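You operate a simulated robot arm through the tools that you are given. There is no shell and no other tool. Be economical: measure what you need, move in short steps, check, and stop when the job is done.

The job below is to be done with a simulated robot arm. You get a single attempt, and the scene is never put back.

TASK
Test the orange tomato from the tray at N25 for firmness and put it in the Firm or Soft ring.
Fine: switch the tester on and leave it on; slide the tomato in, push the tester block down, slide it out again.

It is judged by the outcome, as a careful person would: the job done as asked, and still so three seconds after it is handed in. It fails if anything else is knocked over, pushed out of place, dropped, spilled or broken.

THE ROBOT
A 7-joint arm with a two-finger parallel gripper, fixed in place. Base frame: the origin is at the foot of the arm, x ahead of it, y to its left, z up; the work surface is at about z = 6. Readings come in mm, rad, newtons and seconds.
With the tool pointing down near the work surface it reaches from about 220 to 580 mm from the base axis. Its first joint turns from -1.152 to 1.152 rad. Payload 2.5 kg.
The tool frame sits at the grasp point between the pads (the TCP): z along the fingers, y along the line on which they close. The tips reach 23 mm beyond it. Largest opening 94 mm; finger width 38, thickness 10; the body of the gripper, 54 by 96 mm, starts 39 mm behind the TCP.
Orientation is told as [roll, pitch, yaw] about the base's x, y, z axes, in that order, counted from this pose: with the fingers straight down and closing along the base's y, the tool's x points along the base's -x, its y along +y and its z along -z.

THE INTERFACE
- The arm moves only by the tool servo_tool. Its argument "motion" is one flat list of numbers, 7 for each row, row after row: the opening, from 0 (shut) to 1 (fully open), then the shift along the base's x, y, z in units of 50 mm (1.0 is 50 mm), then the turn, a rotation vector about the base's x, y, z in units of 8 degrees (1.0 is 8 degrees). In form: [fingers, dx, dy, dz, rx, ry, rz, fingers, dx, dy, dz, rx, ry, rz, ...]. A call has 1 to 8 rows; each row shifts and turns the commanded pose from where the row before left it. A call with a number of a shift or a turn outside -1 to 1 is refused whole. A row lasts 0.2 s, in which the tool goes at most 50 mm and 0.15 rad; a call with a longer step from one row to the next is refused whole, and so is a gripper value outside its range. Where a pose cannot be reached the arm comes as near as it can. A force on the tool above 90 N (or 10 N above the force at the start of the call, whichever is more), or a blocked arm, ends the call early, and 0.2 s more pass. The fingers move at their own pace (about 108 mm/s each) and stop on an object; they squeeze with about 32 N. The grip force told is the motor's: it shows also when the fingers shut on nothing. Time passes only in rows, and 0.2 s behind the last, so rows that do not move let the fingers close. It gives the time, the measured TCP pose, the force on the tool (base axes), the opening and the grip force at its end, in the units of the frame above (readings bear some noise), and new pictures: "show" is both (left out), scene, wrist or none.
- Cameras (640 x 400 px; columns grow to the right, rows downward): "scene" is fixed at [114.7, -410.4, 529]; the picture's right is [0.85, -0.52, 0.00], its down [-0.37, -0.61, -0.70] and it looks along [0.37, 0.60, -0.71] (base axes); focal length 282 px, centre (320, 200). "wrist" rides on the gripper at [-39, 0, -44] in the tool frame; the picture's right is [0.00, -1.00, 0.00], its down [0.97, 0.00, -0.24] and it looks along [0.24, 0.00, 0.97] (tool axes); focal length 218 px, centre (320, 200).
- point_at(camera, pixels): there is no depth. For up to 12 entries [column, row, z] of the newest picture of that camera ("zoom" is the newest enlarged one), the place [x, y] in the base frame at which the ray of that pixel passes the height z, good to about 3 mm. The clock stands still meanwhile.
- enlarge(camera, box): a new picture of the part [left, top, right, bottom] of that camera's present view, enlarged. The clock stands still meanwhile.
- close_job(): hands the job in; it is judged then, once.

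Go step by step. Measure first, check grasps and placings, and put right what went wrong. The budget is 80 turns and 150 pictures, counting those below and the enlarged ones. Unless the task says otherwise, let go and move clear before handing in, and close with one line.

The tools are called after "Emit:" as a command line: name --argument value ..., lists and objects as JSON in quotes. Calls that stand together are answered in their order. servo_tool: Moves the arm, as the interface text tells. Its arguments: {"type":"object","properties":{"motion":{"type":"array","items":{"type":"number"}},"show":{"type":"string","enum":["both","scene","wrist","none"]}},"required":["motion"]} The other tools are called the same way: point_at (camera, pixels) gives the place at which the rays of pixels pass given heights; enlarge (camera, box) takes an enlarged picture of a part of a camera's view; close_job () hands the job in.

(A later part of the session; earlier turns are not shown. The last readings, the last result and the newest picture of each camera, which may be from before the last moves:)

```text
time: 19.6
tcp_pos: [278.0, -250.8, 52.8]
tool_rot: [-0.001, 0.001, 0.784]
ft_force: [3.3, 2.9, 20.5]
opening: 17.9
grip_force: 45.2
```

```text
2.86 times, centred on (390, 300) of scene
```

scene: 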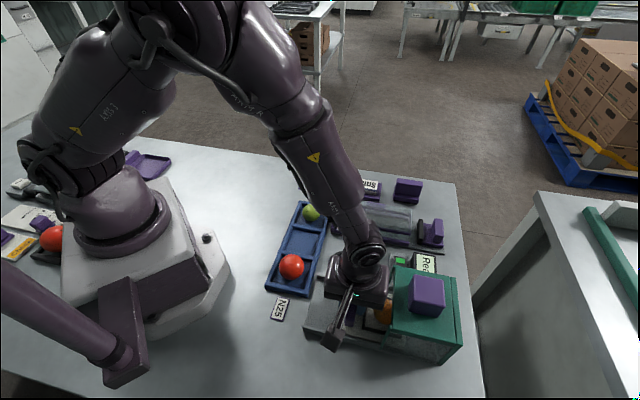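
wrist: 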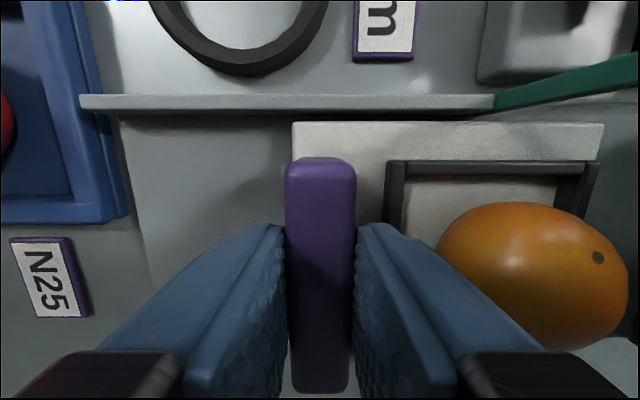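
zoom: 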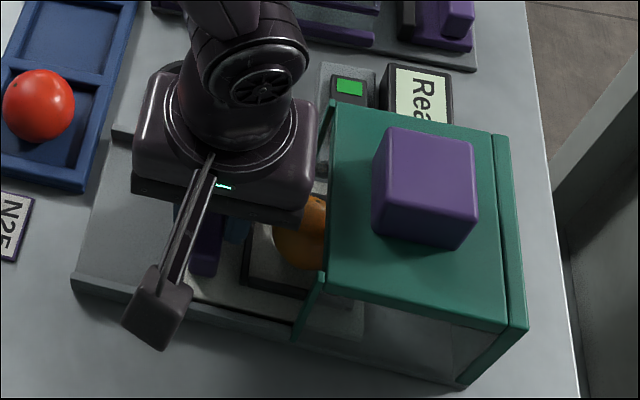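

Drawer moved 66 mm, tomato still inside the rim (scene 385,310). Body is near the hood, so I'll release, rise, back off and tilt 35° with shut fingers for the rest of the push.

Emit:
servo_tool --motion '[0.32, 0, 0, 0, 0, 0, 0, 0.32, 0, 0, 0, 0, 0, 0, 0.32, 0, 0, 0.6, 0, 0, 0, 0.32, 0, 0, 0.6, 0, 0, 0, 0, -0.2, 0.2, 0, -0.617, -0.617, 0, 0, -0.2, 0.2, 0, -0.617, -0.617, 0, 0, -0.2, 0.2, 0, -0.617, -0.617, 0, 0, 0, 0, 0, 0, 0, 0]' --show "none"

Emit:
servo_tool --motion '[0, 0, 0, 0, -0.617, -0.617, 0, 0, 0, 0, 0, -0.617, -0.617, 0, 0, 0, 0, 0, 0, 0, 0]' --show "both"

```text
time: 21.4
tcp_pos: [246.8, -220.3, 112.6]
tool_rot: [-0.366, 0.001, 0.785]
ft_force: [-0.3, 0.5, -0.5]
opening: 0.1
grip_force: 31.8
```

```text
time: 22.2
tcp_pos: [247.6, -220.7, 111.9]
tool_rot: [-0.612, -0.001, 0.785]
ft_force: [0.9, 0.1, 0.2]
opening: 0.2
grip_force: 31.8
```

scene: 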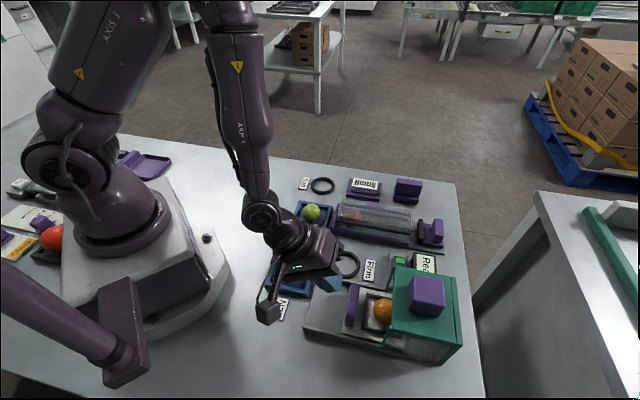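
wrist: 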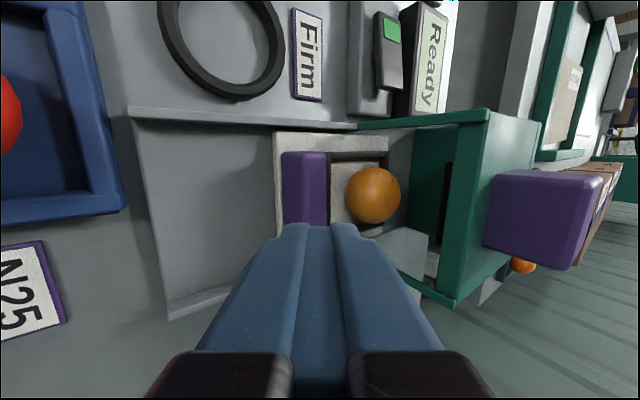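

Tilt is good and I see the drawer and hood inside. I'll shift slightly away from the red tomato and descend to push height behind the handle.

Emit:
servo_tool --motion '[0, -0.12, -0.12, -0.2, 0, 0, 0, 0, 0, 0, -0.5, 0, 0, 0, 0, 0, 0, -0.5, 0, 0, 0, 0, 0, 0, -0.1, 0, 0, 0, 0, 0, 0, 0, 0, 0, 0]' --show "both"

```text
time: 23.4
tcp_pos: [242.7, -225.1, 45.7]
tool_rot: [-0.608, 0.0, 0.784]
ft_force: [0.3, 0.3, -0.7]
opening: 0.0
grip_force: 31.8
```

scene: 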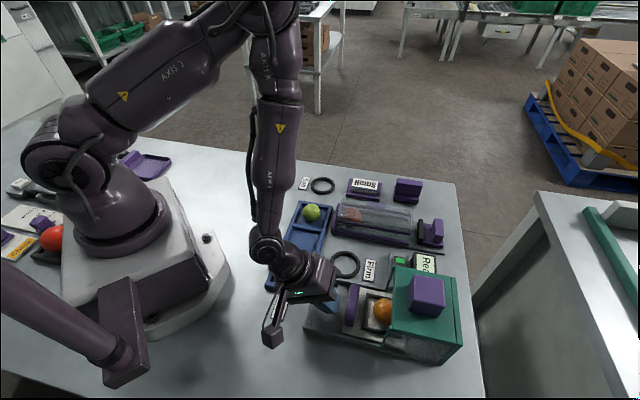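
wrist: 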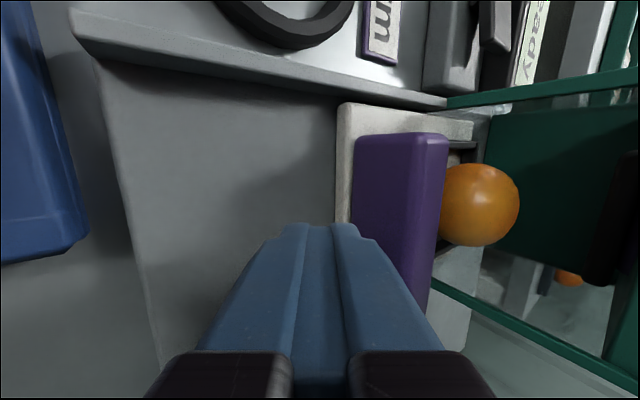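

Fingers are behind the handle and clear of everything. Pushing slowly along the slide.

Emit:
servo_tool --motion '[0, 0.12, -0.12, 0, 0, 0, 0, 0, 0.1, -0.1, 0, 0, 0, 0, 0, 0.1, -0.1, 0, 0, 0, 0, 0, 0.1, -0.1, 0, 0, 0, 0, 0, 0.1, -0.1, 0, 0, 0, 0, 0, 0.1, -0.1, 0, 0, 0, 0, 0, 0, 0, 0, 0, 0, 0]' --show "both"

```text
time: 25.0
tcp_pos: [272.8, -257.5, 47.7]
tool_rot: [-0.608, 0.0, 0.786]
ft_force: [0.0, -0.5, -0.1]
opening: 0.0
grip_force: 32.1
```

scene: 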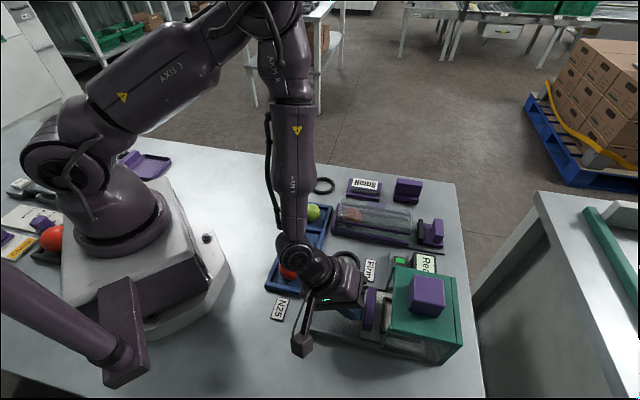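
wrist: 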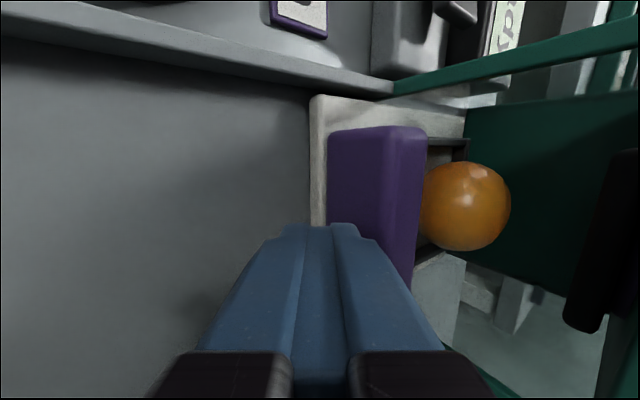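

The drawer is going in; the tomato remains in its rim. Pushing the last ~17 mm while watching force.

Emit:
servo_tool --motion '[0, 0.08, -0.08, 0, 0, 0, 0, 0, 0.08, -0.08, 0, 0, 0, 0, 0, 0.06, -0.06, 0, 0, 0, 0, 0, 0.04, -0.04, 0, 0, 0, 0, 0, 0, 0, 0, 0, 0, 0]' --show "both"

Emit:
enlarge --camera "scene" --box '[310, 230, 470, 370]'

```text
time: 26.2
tcp_pos: [285.2, -270.2, 46.5]
tool_rot: [-0.609, -0.002, 0.786]
ft_force: [-2.0, 1.6, -0.1]
opening: 0.0
grip_force: 32.0
```

scene: 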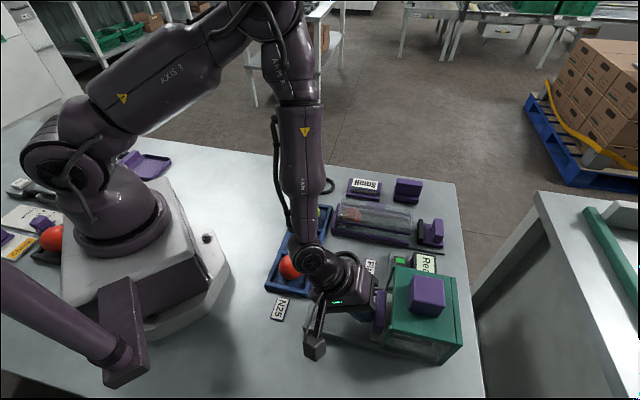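
wrist: 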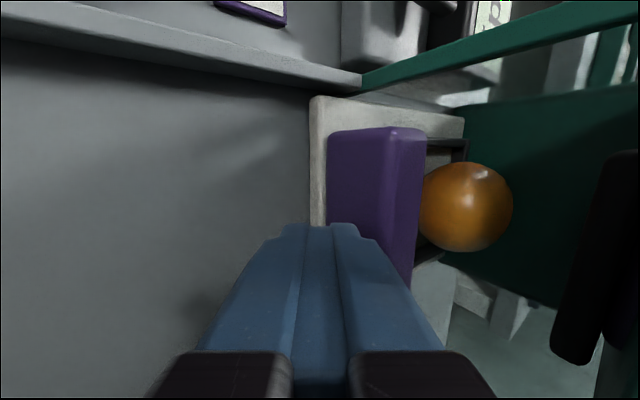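

```text
2.86 times, centred on (390, 300) of scene
```

zoom: 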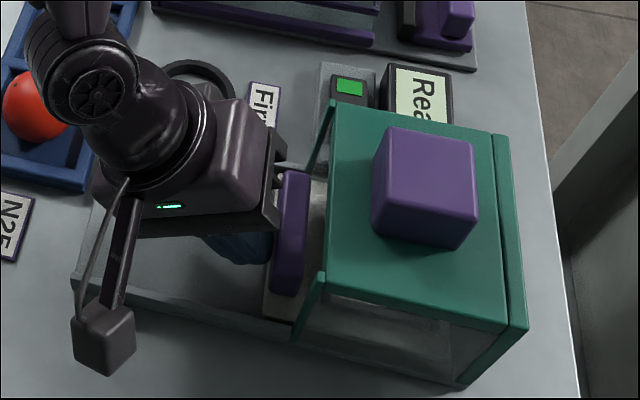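

No end-stop felt yet (2.6 N). Continuing in 3 mm steps to find the stop.

Emit:
servo_tool --motion '[0, 0.04, -0.04, 0, 0, 0, 0, 0, 0.04, -0.04, 0, 0, 0, 0, 0, 0, 0, 0, 0, 0, 0]' --show "wrist"

```text
time: 26.8
tcp_pos: [285.6, -271.6, 47.0]
tool_rot: [-0.597, 0.001, 0.783]
ft_force: [-2.2, 2.7, 3.0]
opening: 0.0
grip_force: 32.1
stopped in row 3: the force on the tool passed its limit (the readings are from after the stop); the commanded pose is now the measured one
```

wrist: 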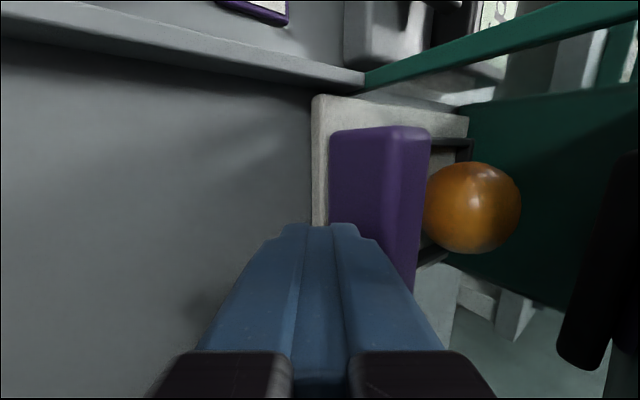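

The end stop is reached (force limit). Backing off, rising, and straightening the tool.

Emit:
servo_tool --motion '[0, -0.4, 0.4, 0, 0, 0, 0, 0, 0, 0, 0.9, 0, 0, 0, 0, 0, 0, 0.9, 0, 0, 0, 0, 0, 0, 0.25, 0.617, 0.617, 0, 0, 0, 0, 0.25, 0.617, 0.617, 0, 0, 0, 0, 0.2, 0.617, 0.617, 0, 0, 0, 0, 0, 0.617, 0.617, 0, 0, 0, 0, 0, 0.58, 0.58, 0]' --show "none"

Emit:
servo_tool --motion '[0, 0.61, -0.476, 0, 0, 0, 0, 0, 0.61, -0.476, 0, 0, 0, 0, 0, 0.61, -0.476, 0, 0, 0, 0, 0, 0, 0, 0, 0, 0, 0]' --show "both"

```text
time: 28.6
tcp_pos: [267.7, -251.1, 170.6]
tool_rot: [0.004, 0.002, 0.785]
ft_force: [0.1, -0.7, 1.0]
opening: 0.0
grip_force: 31.6
```

```text
time: 29.6
tcp_pos: [358.6, -320.7, 170.4]
tool_rot: [0.004, 0.002, 0.785]
ft_force: [0.0, 0.4, 0.4]
opening: 0.0
grip_force: 32.1
```

scene: 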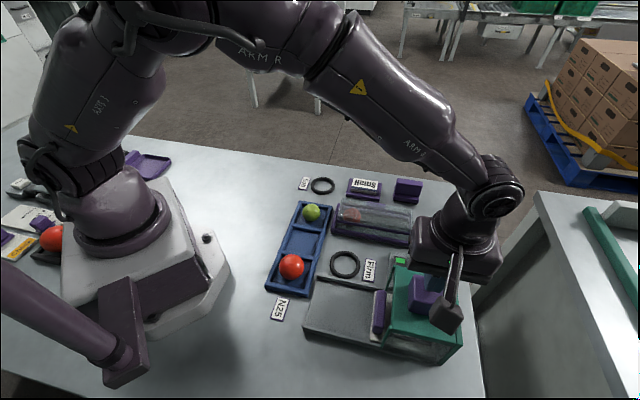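
wrist: 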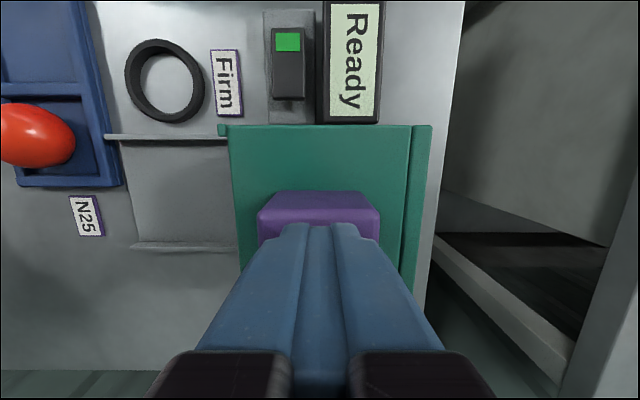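

Fingers are centred over the block (318,215) and the display is in view. Pressing down in small steps.

Emit:
servo_tool --motion '[0, 0, 0, -0.1, 0, 0, 0, 0, 0, 0, -0.08, 0, 0, 0, 0, 0, 0, -0.08, 0, 0, 0, 0, 0, 0, 0, 0, 0, 0]' --show "wrist"

```text
time: 30.6
tcp_pos: [357.4, -321.4, 158.3]
tool_rot: [0.004, 0.003, 0.783]
ft_force: [-0.4, 0.6, 2.1]
opening: 0.0
grip_force: 31.7
```

wrist: 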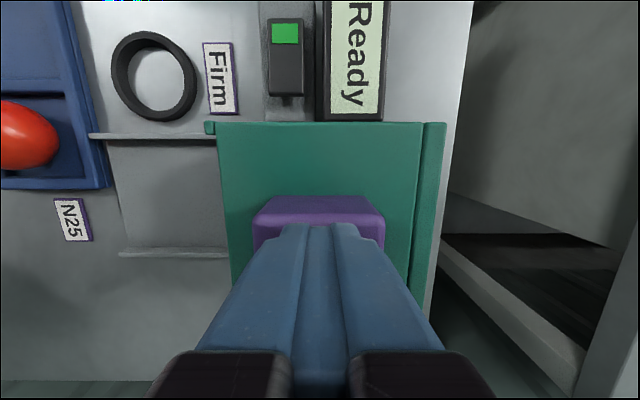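

Light contact (2 N), block starting down. Continuing.

Emit:
servo_tool --motion '[0, 0, 0, -0.08, 0, 0, 0, 0, 0, 0, -0.08, 0, 0, 0, 0, 0, 0, -0.08, 0, 0, 0, 0, 0, 0, 0, 0, 0, 0]' --show "wrist"

```text
time: 31.6
tcp_pos: [357.4, -322.0, 146.3]
tool_rot: [0.003, 0.001, 0.787]
ft_force: [0.7, 1.8, 3.7]
opening: 0.0
grip_force: 31.7
```

wrist: 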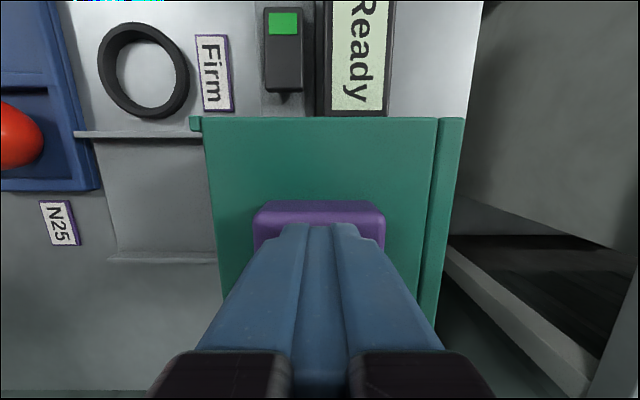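

The block moves down with light spring force (3.7 N), still "Ready". Pressing on in small steps.

Emit:
servo_tool --motion '[0, 0, 0, -0.06, 0, 0, 0, 0, 0, 0, -0.06, 0, 0, 0, 0, 0, 0, -0.06, 0, 0, 0, 0, 0, 0, 0, 0, 0, 0]' --show "wrist"

```text
time: 32.6
tcp_pos: [357.5, -322.3, 139.0]
tool_rot: [0.004, 0.0, 0.784]
ft_force: [-16.4, 20.2, 44.1]
opening: 0.0
grip_force: 32.3
```

wrist: 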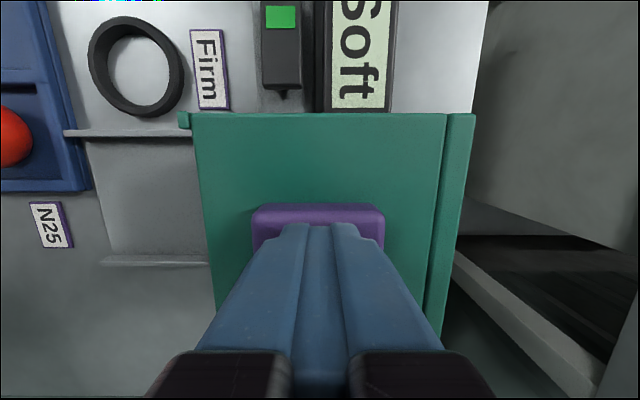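

The display reads "Soft". Raising now and confirming the reading.

Emit:
servo_tool --motion '[0, 0, 0, 0.1, 0, 0, 0, 0, 0, 0, 0.4, 0, 0, 0, 0, 0, 0, 0.5, 0, 0, 0, 0, 0, 0, 0.3, 0, 0, 0, 0, 0, 0, 0, 0, 0, 0]' --show "both"

Emit:
enlarge --camera "scene" --box '[350, 230, 470, 370]'

```text
time: 33.8
tcp_pos: [359.0, -323.1, 202.6]
tool_rot: [0.004, 0.001, 0.785]
ft_force: [-0.9, 0.5, 0.0]
opening: 0.0
grip_force: 32.4
```

scene: 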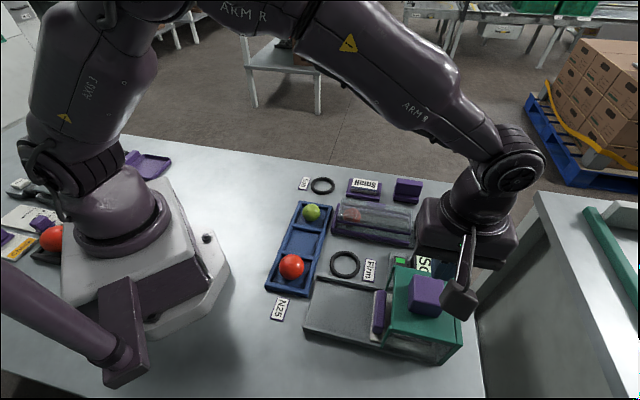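
wrist: 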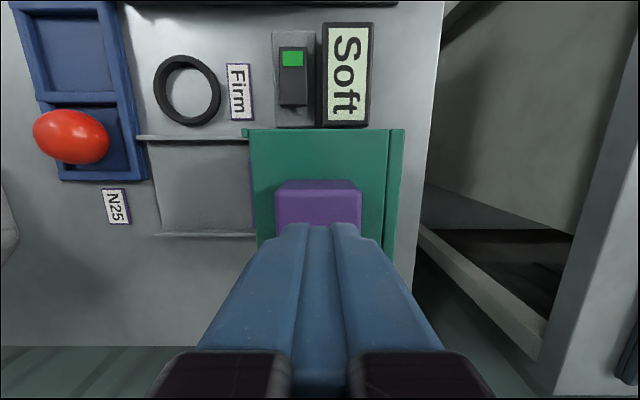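

```text
2.86 times, centred on (410, 300) of scene
```

zoom: 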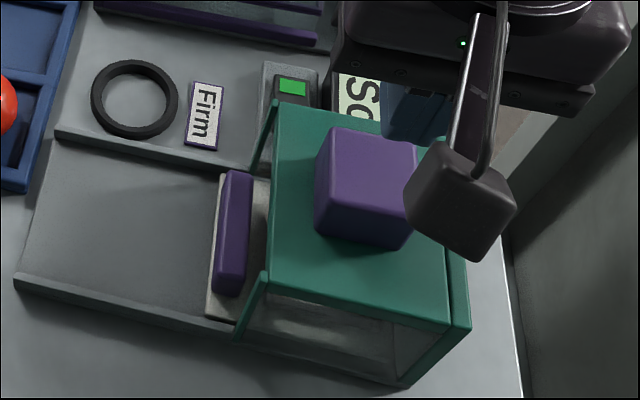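

The tester reads "Soft" clearly and the block is back up. Now I'll return to a 35° tilted pose in front of the drawer handle, fingers open ~32 mm, to hook and pull it out.

Emit:
servo_tool --motion '[0.34, -0.55, 0.48, 0, 0, 0, 0, 0.34, -0.55, 0.48, 0, -0.617, -0.617, 0, 0.34, -0.55, 0.48, 0, -0.617, -0.617, 0, 0.34, 0, 0, -0.4, -0.617, -0.617, 0, 0.34, 0, 0, -0.6, -0.617, -0.617, 0, 0.34, 0, 0, -0.6, -0.617, -0.617, 0, 0.34, 0, 0, -0.35, 0, 0, 0, 0.34, 0, 0, 0, 0, 0, 0]' --show "both"

```text
time: 35.6
tcp_pos: [274.0, -251.3, 104.3]
tool_rot: [-0.607, 0.002, 0.784]
ft_force: [-0.4, -0.5, 0.5]
opening: 32.2
grip_force: 0.1
```

scene: 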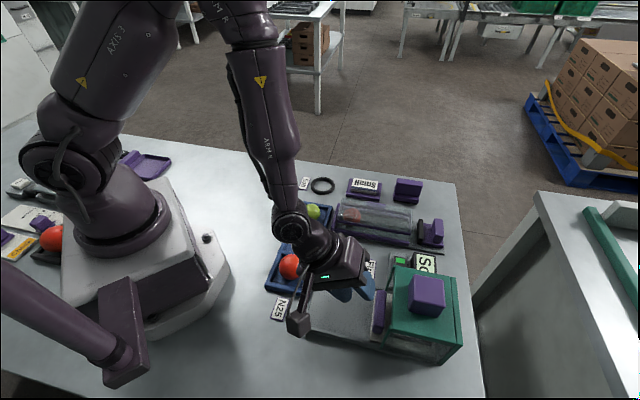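
wrist: 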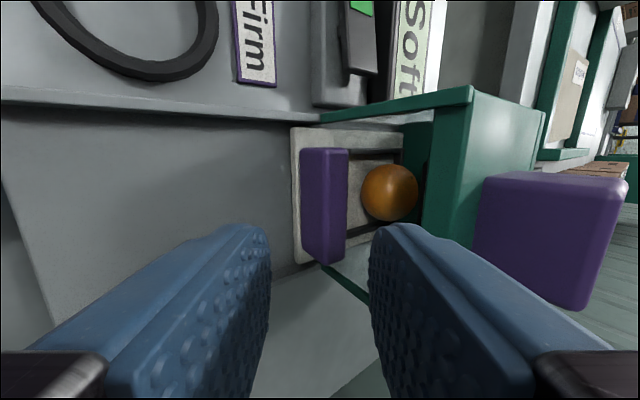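

The handle (300–348) lies right between the open fingers. Advancing along the tool axis most of the way.

Emit:
servo_tool --motion '[0.34, 0.2, -0.2, -0.38, 0, 0, 0, 0.34, 0.2, -0.2, -0.4, 0, 0, 0, 0.34, 0, 0, 0, 0, 0, 0]' --show "both"

Emit:
enlarge --camera "scene" --box '[310, 230, 470, 370]'

```text
time: 36.4
tcp_pos: [293.9, -268.4, 64.3]
tool_rot: [-0.608, 0.002, 0.782]
ft_force: [0.2, -0.4, -0.6]
opening: 32.3
grip_force: 0.1
```

scene: 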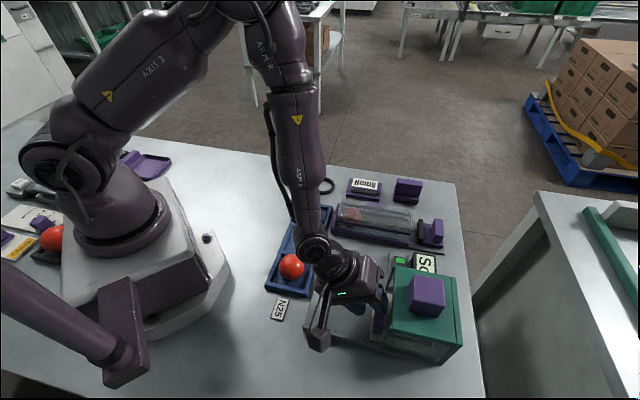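
wrist: 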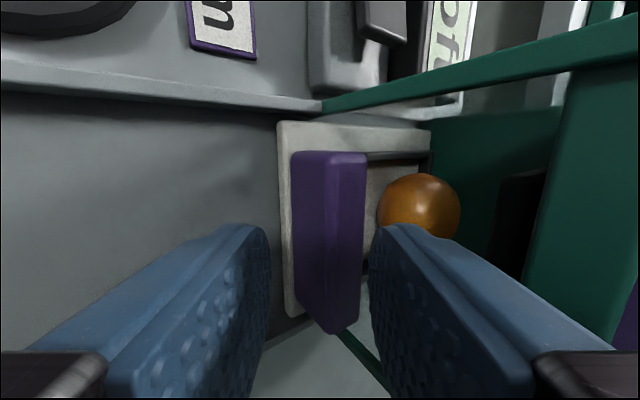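

```text
2.86 times, centred on (390, 300) of scene
```

zoom: 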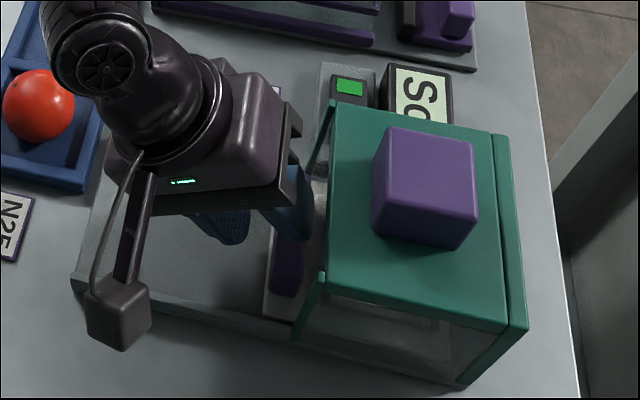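

Inner finger is about to pass over the handle; clearance to the hood looks fine. Final engagement in two short rows.

Emit:
servo_tool --motion '[0.34, 0.17, -0.17, -0.14, 0, 0, 0, 0.34, 0.07, -0.07, -0.1, 0, 0, 0, 0.34, 0, 0, -0.08, 0, 0, 0, 0.34, 0, 0, 0, 0, 0, 0]' --show "both"

Emit:
enlarge --camera "scene" --box '[350, 250, 430, 330]'

```text
time: 37.4
tcp_pos: [306.7, -280.0, 48.1]
tool_rot: [-0.605, 0.002, 0.782]
ft_force: [-10.0, 8.5, 6.8]
opening: 35.4
grip_force: 3.3
```

scene: 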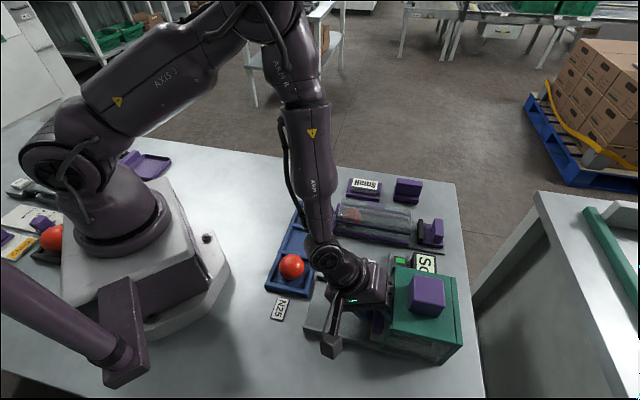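
wrist: 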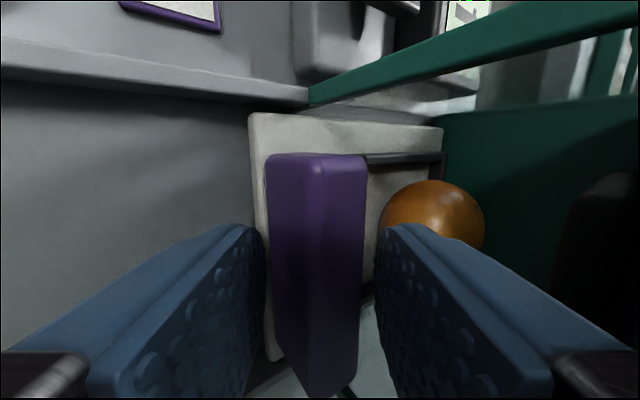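

```text
5.00 times, centred on (390, 290) of scene
```

zoom: 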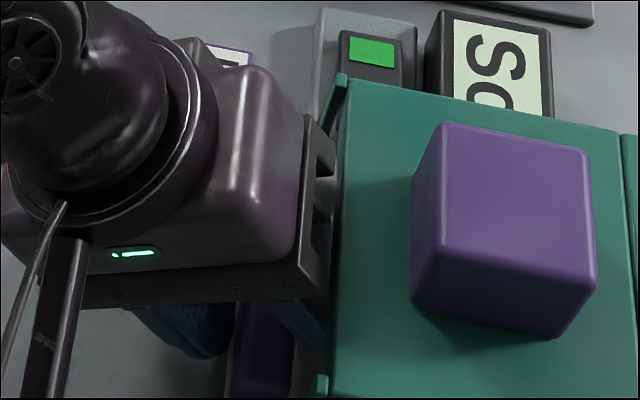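

The outer pad touches the handle's face and the inner finger is behind it. Closing lightly and pulling out gently ~28 mm to check.

Emit:
servo_tool --motion '[0.28, -0.03, 0.03, 0, 0, 0, 0, 0.28, -0.05, 0.05, 0, 0, 0, 0, 0.28, -0.1, 0.1, 0, 0, 0, 0, 0.28, -0.1, 0.1, 0, 0, 0, 0, 0.28, -0.1, 0.1, 0, 0, 0, 0, 0.28, 0, 0, 0, 0, 0, 0]' --show "both"

```text
time: 38.8
tcp_pos: [290.7, -264.7, 51.2]
tool_rot: [-0.615, -0.001, 0.785]
ft_force: [2.6, 0.2, 35.4]
opening: 27.9
grip_force: 44.9
```

scene: 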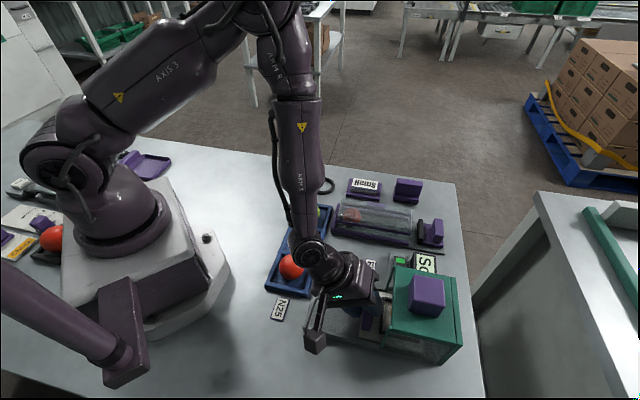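
wrist: 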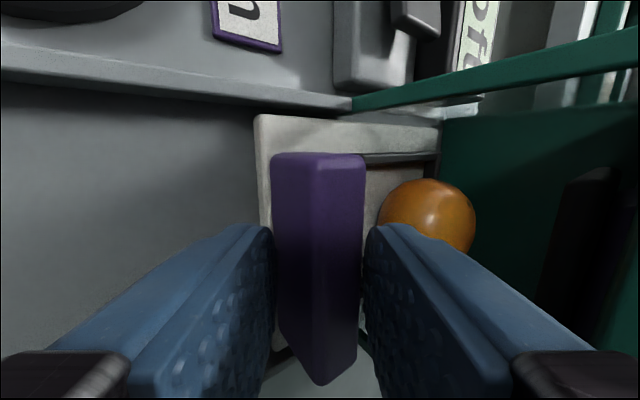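

The drawer is coming along, but the squeeze pushes the fingers upward (35 N). I'll relax the squeeze and pull by hooking only.

Emit:
servo_tool --motion '[0.32, 0, 0, 0, 0, 0, 0, 0.32, -0.05, 0.05, 0, 0, 0, 0, 0.32, -0.1, 0.1, 0, 0, 0, 0, 0.32, -0.1, 0.1, 0, 0, 0, 0, 0.32, -0.1, 0.1, 0, 0, 0, 0, 0.32, -0.1, 0.1, 0, 0, 0, 0, 0.32, 0, 0, 0, 0, 0, 0]' --show "both"

```text
time: 40.4
tcp_pos: [266.3, -240.3, 49.4]
tool_rot: [-0.605, 0.002, 0.783]
ft_force: [-0.1, -1.9, 2.7]
opening: 31.2
grip_force: 1.2
```

scene: 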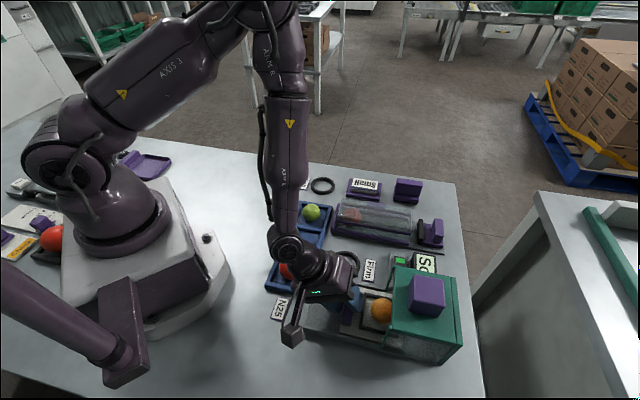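
wrist: 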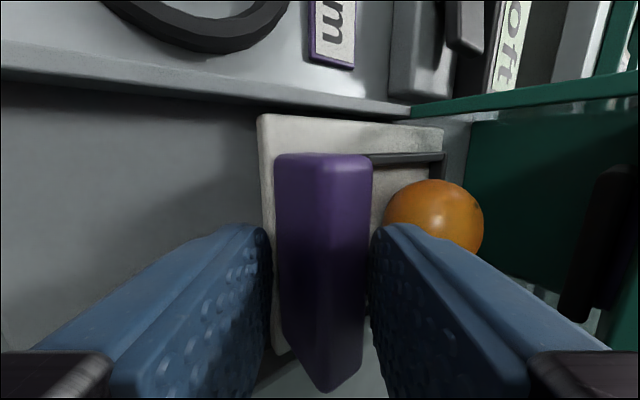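

Hook pull works smoothly. Pulling ~23 mm more, then I'll switch to an upright grip (to stay clear of the red tomato).

Emit:
servo_tool --motion '[0.32, -0.1, 0.1, 0, 0, 0, 0, 0.32, -0.12, 0.12, 0, 0, 0, 0, 0.32, -0.1, 0.1, 0, 0, 0, 0, 0.32, 0, 0, 0, 0, 0, 0, 0.34, -0.1, 0.1, 0.2, 0, 0, 0, 0.34, -0.35, 0.35, 0.7, 0, 0, 0, 0.34, 0, 0, 0.5, 0, 0, 0, 0.34, 0, 0, 0, 0, 0, 0]' --show "both"

```text
time: 42.2
tcp_pos: [236.1, -207.3, 118.3]
tool_rot: [-0.605, 0.002, 0.784]
ft_force: [-0.2, 0.8, -0.6]
opening: 32.0
grip_force: 0.0
out of reach, approached as far as the arm can: row 7
```

scene: 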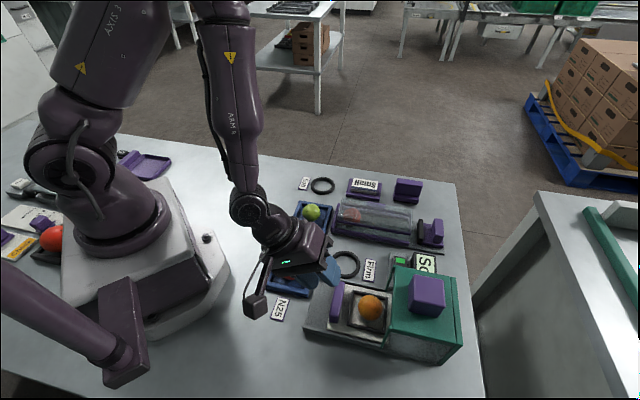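
wrist: 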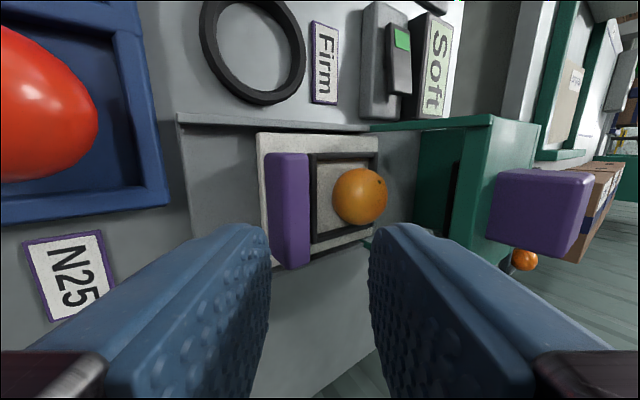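

Retreated cleanly; the drawer is mostly out. Straightening the tool above the handle.

Emit:
servo_tool --motion '[0.34, 0.08, -0.08, 0, 0.617, 0.617, 0, 0.34, 0.08, -0.08, 0, 0.617, 0.617, 0, 0.34, 0.08, -0.08, 0, 0.617, 0.617, 0, 0.34, 0.08, -0.08, 0, 0.617, 0.617, 0, 0.34, 0.1, -0.1, 0, 0.58, 0.58, 0, 0.34, 0, 0, 0, 0, 0, 0]' --show "wrist"

```text
time: 43.6
tcp_pos: [254.9, -228.5, 116.9]
tool_rot: [-0.005, 0.001, 0.786]
ft_force: [-0.3, -0.1, -0.1]
opening: 31.9
grip_force: 0.0
```

wrist: 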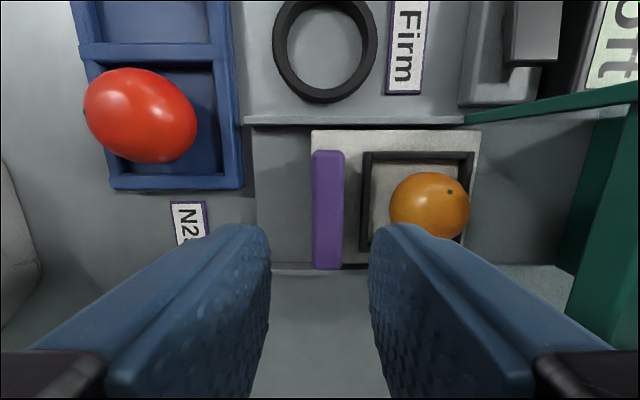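

The handle (312–344) is ~4 mm further along the slide; correcting, descending, gripping.

Emit:
servo_tool --motion '[0.34, 0.06, -0.06, -0.4, 0, 0, 0, 0.34, 0, 0, -0.5, 0, 0, 0, 0.34, 0, 0, -0.37, 0, 0, 0, 0.34, 0, 0, 0, 0, 0, 0, 0.05, 0, 0, 0, 0, 0, 0, 0.05, 0, 0, 0, 0, 0, 0]' --show "wrist"

```text
time: 45.0
tcp_pos: [256.4, -231.4, 54.1]
tool_rot: [-0.004, 0.001, 0.785]
ft_force: [1.8, -1.0, -6.5]
opening: 17.6
grip_force: 44.9
```

wrist: 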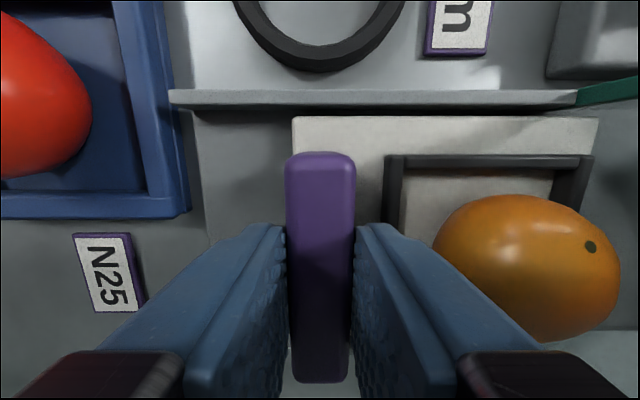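

Gripped. Pulling the remaining ~37 mm to the original place, slowly.

Emit:
servo_tool --motion '[0.05, -0.05, 0.05, 0, 0, 0, 0, 0.05, -0.1, 0.1, 0, 0, 0, 0, 0.05, -0.12, 0.12, 0, 0, 0, 0, 0.05, -0.12, 0.12, 0, 0, 0, 0, 0.05, -0.09, 0.09, 0, 0, 0, 0, 0.05, -0.03, 0.03, 0, 0, 0, 0, 0.05, 0, 0, 0, 0, 0, 0]' --show "wrist"

```text
time: 46.6
tcp_pos: [232.7, -206.9, 54.7]
tool_rot: [-0.004, 0.003, 0.785]
ft_force: [3.1, 1.8, 8.9]
opening: 17.7
grip_force: 45.0
```

wrist: 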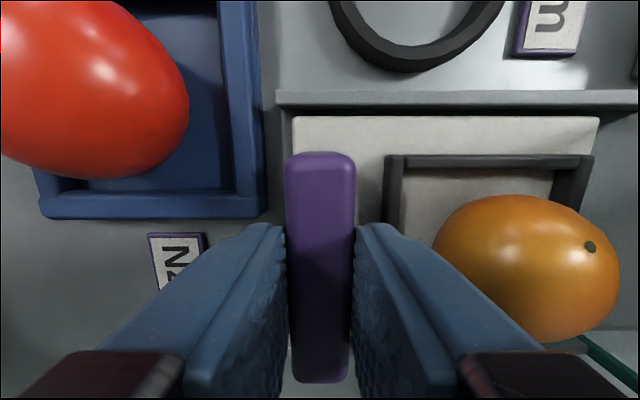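

2–3 mm short of the original spot; nudging out that much, then releasing and rising above the tomato.

Emit:
servo_tool --motion '[0.05, -0.04, 0.04, 0, 0, 0, 0, 0.05, 0, 0, 0, 0, 0, 0, 0.34, 0, 0, 0, 0, 0, 0, 0.34, 0, 0, 0, 0, 0, 0, 0.34, 0, 0, 0.8, 0, 0, 0, 0.54, 0.4, -0.4, 0.7, 0, 0, 0, 0.54, 0.44, -0.44, 0, 0, 0, 0, 0.54, 0, 0, 0, 0, 0, 0]' --show "both"

```text
time: 48.4
tcp_pos: [273.6, -245.8, 128.8]
tool_rot: [-0.004, 0.002, 0.785]
ft_force: [-0.3, -0.3, -0.1]
opening: 50.9
grip_force: 0.1
```

scene: 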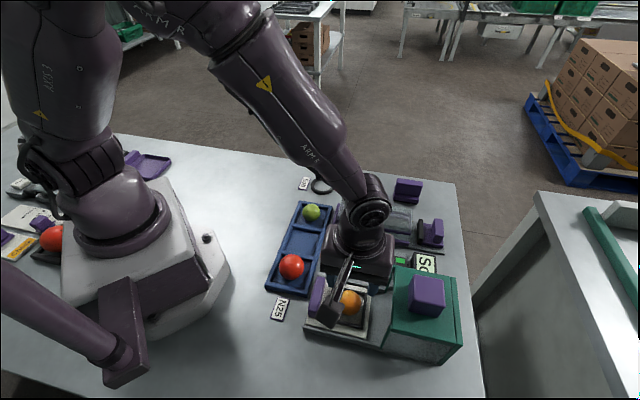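
wrist: 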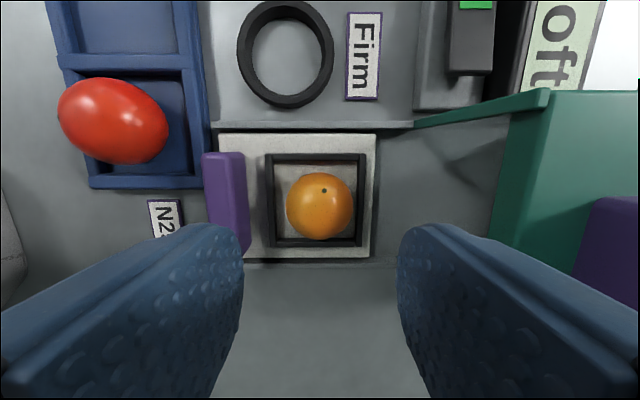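

The view matches the one right after placement (tomato 319,206). Descending and grasping the tomato.

Emit:
servo_tool --motion '[0.54, 0.03, 0.02, -0.8, 0, 0, 0, 0.54, 0, 0, -0.5, 0, 0, 0, 0.54, 0, 0, -0.2, 0, 0, 0, 0.54, 0, 0, 0, 0, 0, 0, 0.1, 0, 0, 0, 0, 0, 0, 0.1, 0, 0, 0, 0, 0, 0, 0.1, 0, 0, 0, 0, 0, 0]' --show "wrist"

```text
time: 50.0
tcp_pos: [275.6, -244.7, 52.3]
tool_rot: [-0.005, 0.0, 0.785]
ft_force: [0.4, 0.2, 0.6]
opening: 42.8
grip_force: 16.1
```

wrist: 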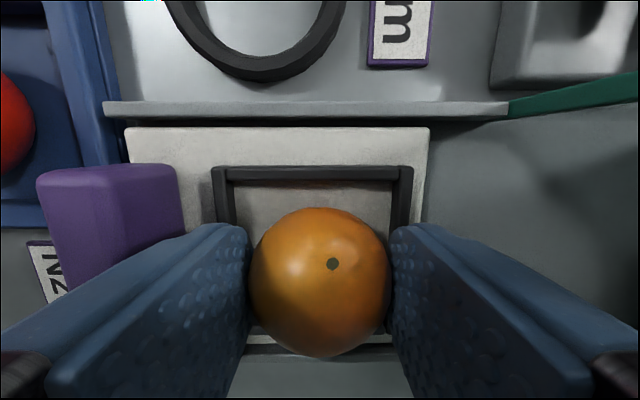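

The tomato is held (42.8 mm). Lifting and travelling toward the Soft ring near (417,72).

Emit:
servo_tool --motion '[0.1, 0, 0, 0.3, 0, 0, 0, 0.1, 0, 0, 0.8, 0, 0, 0, 0.1, 0, 0, 0.8, 0, 0, 0, 0.1, 0.35, 0.8, 0.1, 0, 0, 0, 0.1, 0.35, 0.85, 0, 0, 0, 0, 0.1, 0.35, 0.85, 0, 0, 0, 0, 0.1, 0.35, 0.85, 0, 0, 0, 0, 0.1, 0.35, 0.85, 0, 0, 0, 0]' --show "none"

Emit:
servo_tool --motion '[0.1, 0.3, 0.8, 0, 0, 0, 0, 0.1, 0.2, 0.6, 0, 0, 0, 0, 0.1, 0, 0, 0, 0, 0, 0]' --show "both"

```text
time: 51.8
tcp_pos: [360.8, -34.7, 153.1]
tool_rot: [-0.006, 0.004, 0.784]
ft_force: [-0.1, 0.2, -1.3]
opening: 42.6
grip_force: 16.0
```

```text
time: 52.6
tcp_pos: [386.0, 36.6, 153.0]
tool_rot: [-0.002, 0.003, 0.782]
ft_force: [0.1, 0.1, 0.0]
opening: 42.7
grip_force: 15.1
```

scene: 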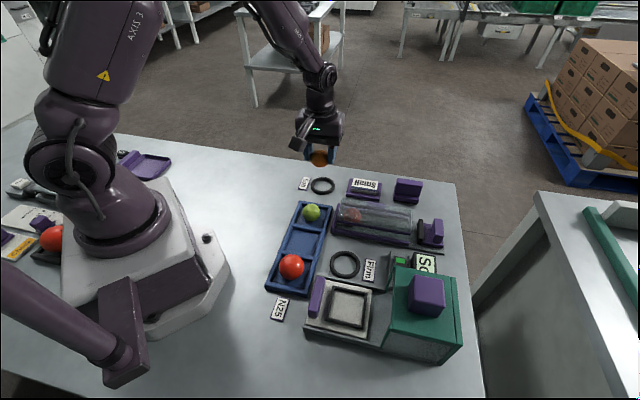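
wrist: 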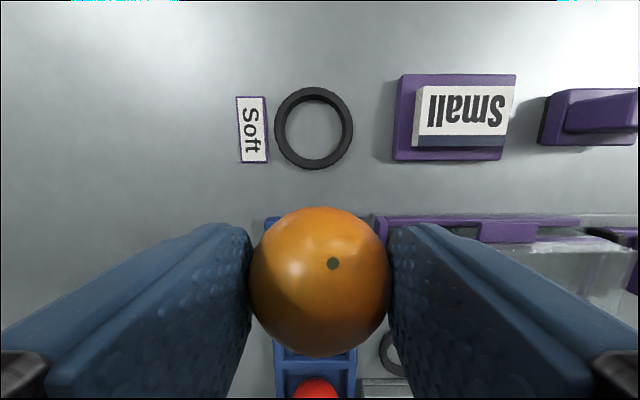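

The Soft ring is clear at wrist (313,128). Measuring its centre and size.

Emit:
point_at --camera "wrist" --pixels '[[313.5, 128, 8], [313.5, 128, 16], [274, 128, 14], [353, 128, 14], [313, 87, 14], [313, 169, 14], [285, 128, 10], [342, 128, 10]]'

Emit:
point_at --camera "scene" --pixels '[[322, 186, 8], [322, 186, 16]]'

Emit:
enlarge --camera "scene" --box '[290, 165, 400, 230]'

```text
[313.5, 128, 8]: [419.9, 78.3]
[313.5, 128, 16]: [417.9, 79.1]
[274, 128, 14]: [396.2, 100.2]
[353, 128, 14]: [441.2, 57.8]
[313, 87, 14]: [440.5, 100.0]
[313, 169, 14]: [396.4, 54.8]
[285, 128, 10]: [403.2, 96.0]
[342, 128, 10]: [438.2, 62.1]
```

```text
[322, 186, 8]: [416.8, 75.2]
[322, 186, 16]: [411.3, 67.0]
```

```text
5.82 times, centred on (345, 198) of scene
```

zoom: 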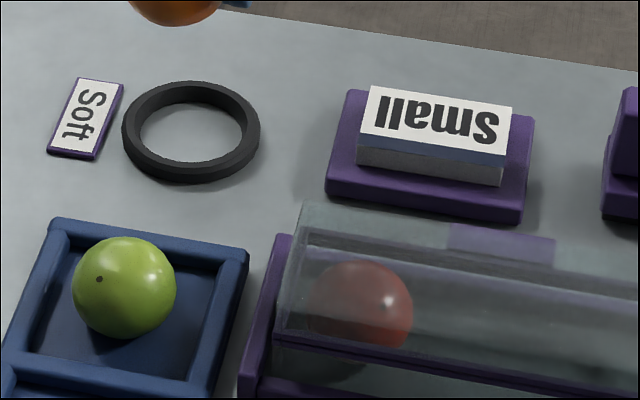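

Ring centre ≈ (418,77), inner ~49 mm, low (~8 mm). Moving over it and lowering partway.

Emit:
servo_tool --motion '[0.1, 0.32, 0.4, 0, 0, 0, 0, 0.1, 0.32, 0.408, -0.2, 0, 0, 0, 0.1, 0, 0, -0.8, 0, 0, 0, 0.1, 0, 0, -0.7, 0, 0, 0, 0.1, 0, 0, -0.3, 0, 0, 0, 0.1, 0, 0, 0, 0, 0, 0]' --show "both"

Emit:
enlarge --camera "scene" --box '[280, 140, 380, 220]'

```text
time: 54.0
tcp_pos: [419.2, 75.4, 52.8]
tool_rot: [-0.004, 0.002, 0.785]
ft_force: [0.1, 0.6, 0.4]
opening: 42.6
grip_force: 15.9
```

scene: 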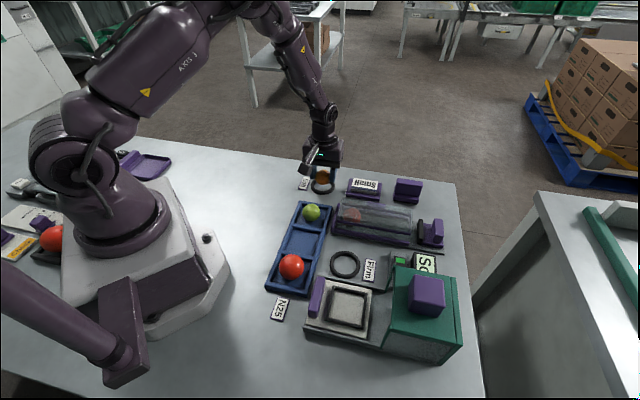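
wrist: 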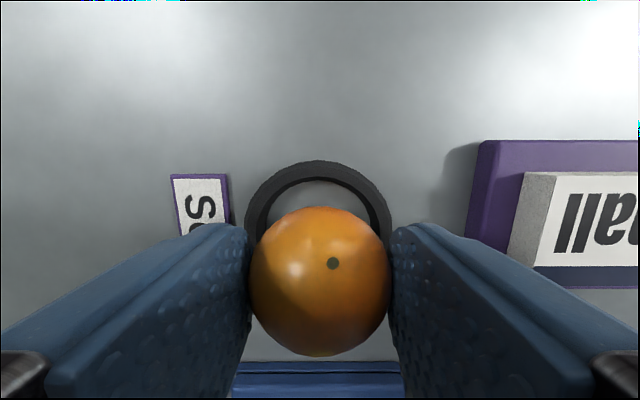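

```text
5.00 times, centred on (330, 180) of scene
```

zoom: 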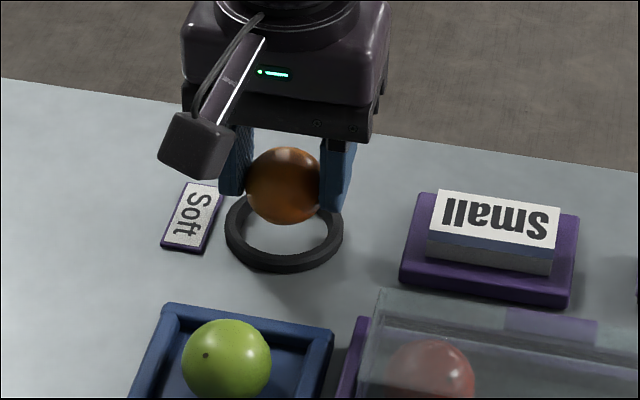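

Columns line up (ring 246–392, tomato centre 320). Checking the other axis via the ring's far edge.

Emit:
point_at --camera "wrist" --pixels '[[318, 161, 14], [318, 180, 14], [246, 225, 12], [392, 225, 12]]'

```text
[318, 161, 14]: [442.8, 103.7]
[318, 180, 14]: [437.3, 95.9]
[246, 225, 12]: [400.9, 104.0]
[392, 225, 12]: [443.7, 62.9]
```

Estimates average to about (419.3,77.8); shifting +2 mm in y and lowering gently until contact.

Emit:
servo_tool --motion '[0.1, 0, 0.045, -0.1, 0, 0, 0, 0.1, 0, 0, -0.08, 0, 0, 0, 0.1, 0, 0, -0.04, 0, 0, 0, 0.1, 0, 0, 0, 0, 0, 0]' --show "both"

Emit:
enlarge --camera "scene" --box '[290, 150, 360, 206]'

```text
time: 55.0
tcp_pos: [417.6, 78.1, 43.3]
tool_rot: [-0.003, 0.002, 0.784]
ft_force: [0.4, 0.0, -1.9]
opening: 42.8
grip_force: 16.6
```

scene: 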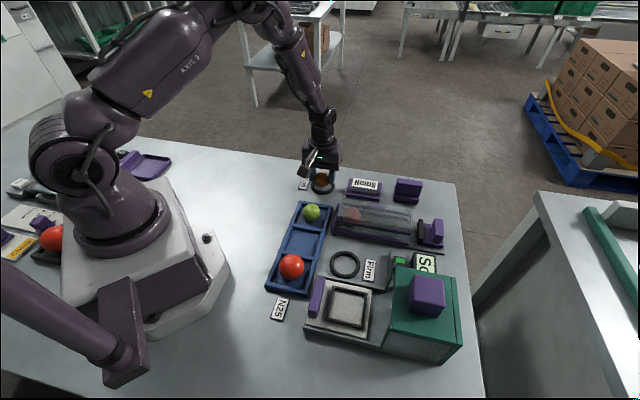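
wrist: 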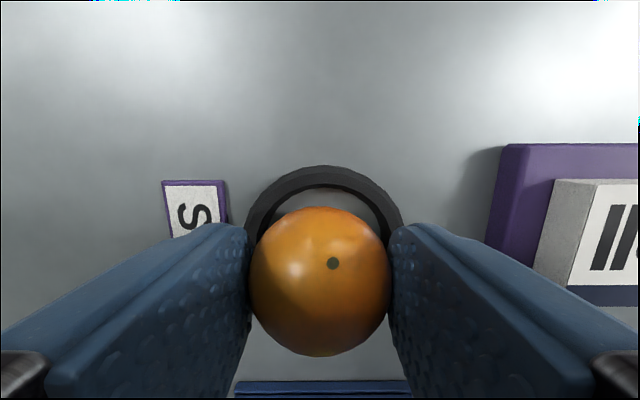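

```text
7.14 times, centred on (325, 178) of scene
```

zoom: 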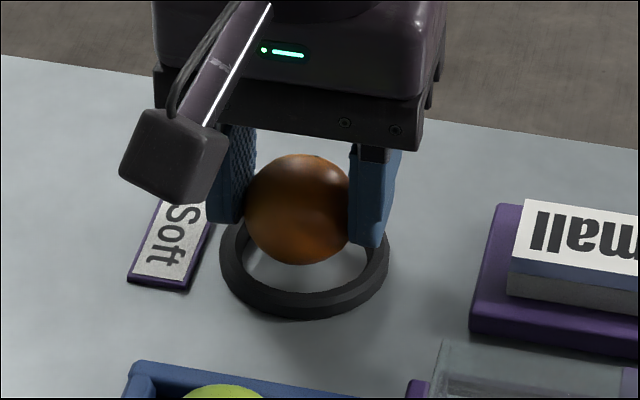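

Nearly centred (ring centre col 325 vs tomato 320); nudging 1.5 mm and lowering further to contact.

Emit:
servo_tool --motion '[0.1, 0.02, -0.02, -0.04, 0, 0, 0, 0.1, 0, 0, -0.03, 0, 0, 0, 0.1, 0, 0, 0, 0, 0, 0]' --show "wrist"

```text
time: 55.8
tcp_pos: [418.6, 78.1, 39.7]
tool_rot: [-0.003, 0.002, 0.787]
ft_force: [0.0, -0.4, -1.2]
opening: 42.6
grip_force: 16.0
```

wrist: 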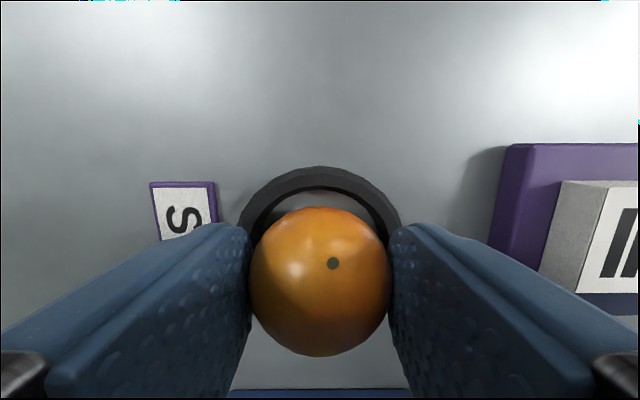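

Centred and still no contact; two more millimetre-scale steps.

Emit:
servo_tool --motion '[0.1, 0, 0, -0.03, 0, 0, 0, 0.1, 0, 0, -0.03, 0, 0, 0, 0.1, 0, 0, 0, 0, 0, 0]' --show "wrist"

Emit:
enlarge --camera "scene" --box '[290, 150, 360, 206]'

```text
time: 56.6
tcp_pos: [418.1, 76.6, 37.7]
tool_rot: [-0.004, 0.002, 0.786]
ft_force: [0.2, 0.3, 0.7]
opening: 42.7
grip_force: 15.6
```

wrist: 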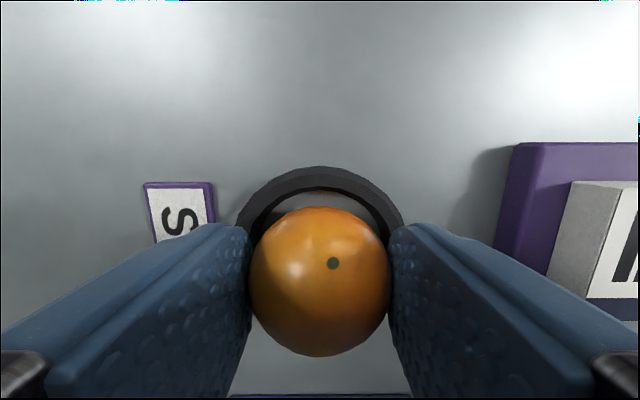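

```text
7.14 times, centred on (325, 178) of scene
```

zoom: 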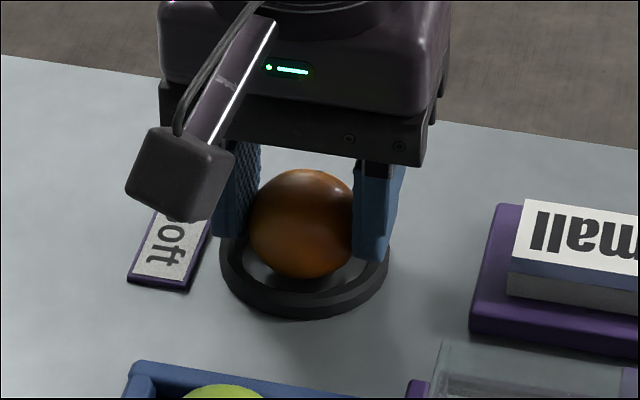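

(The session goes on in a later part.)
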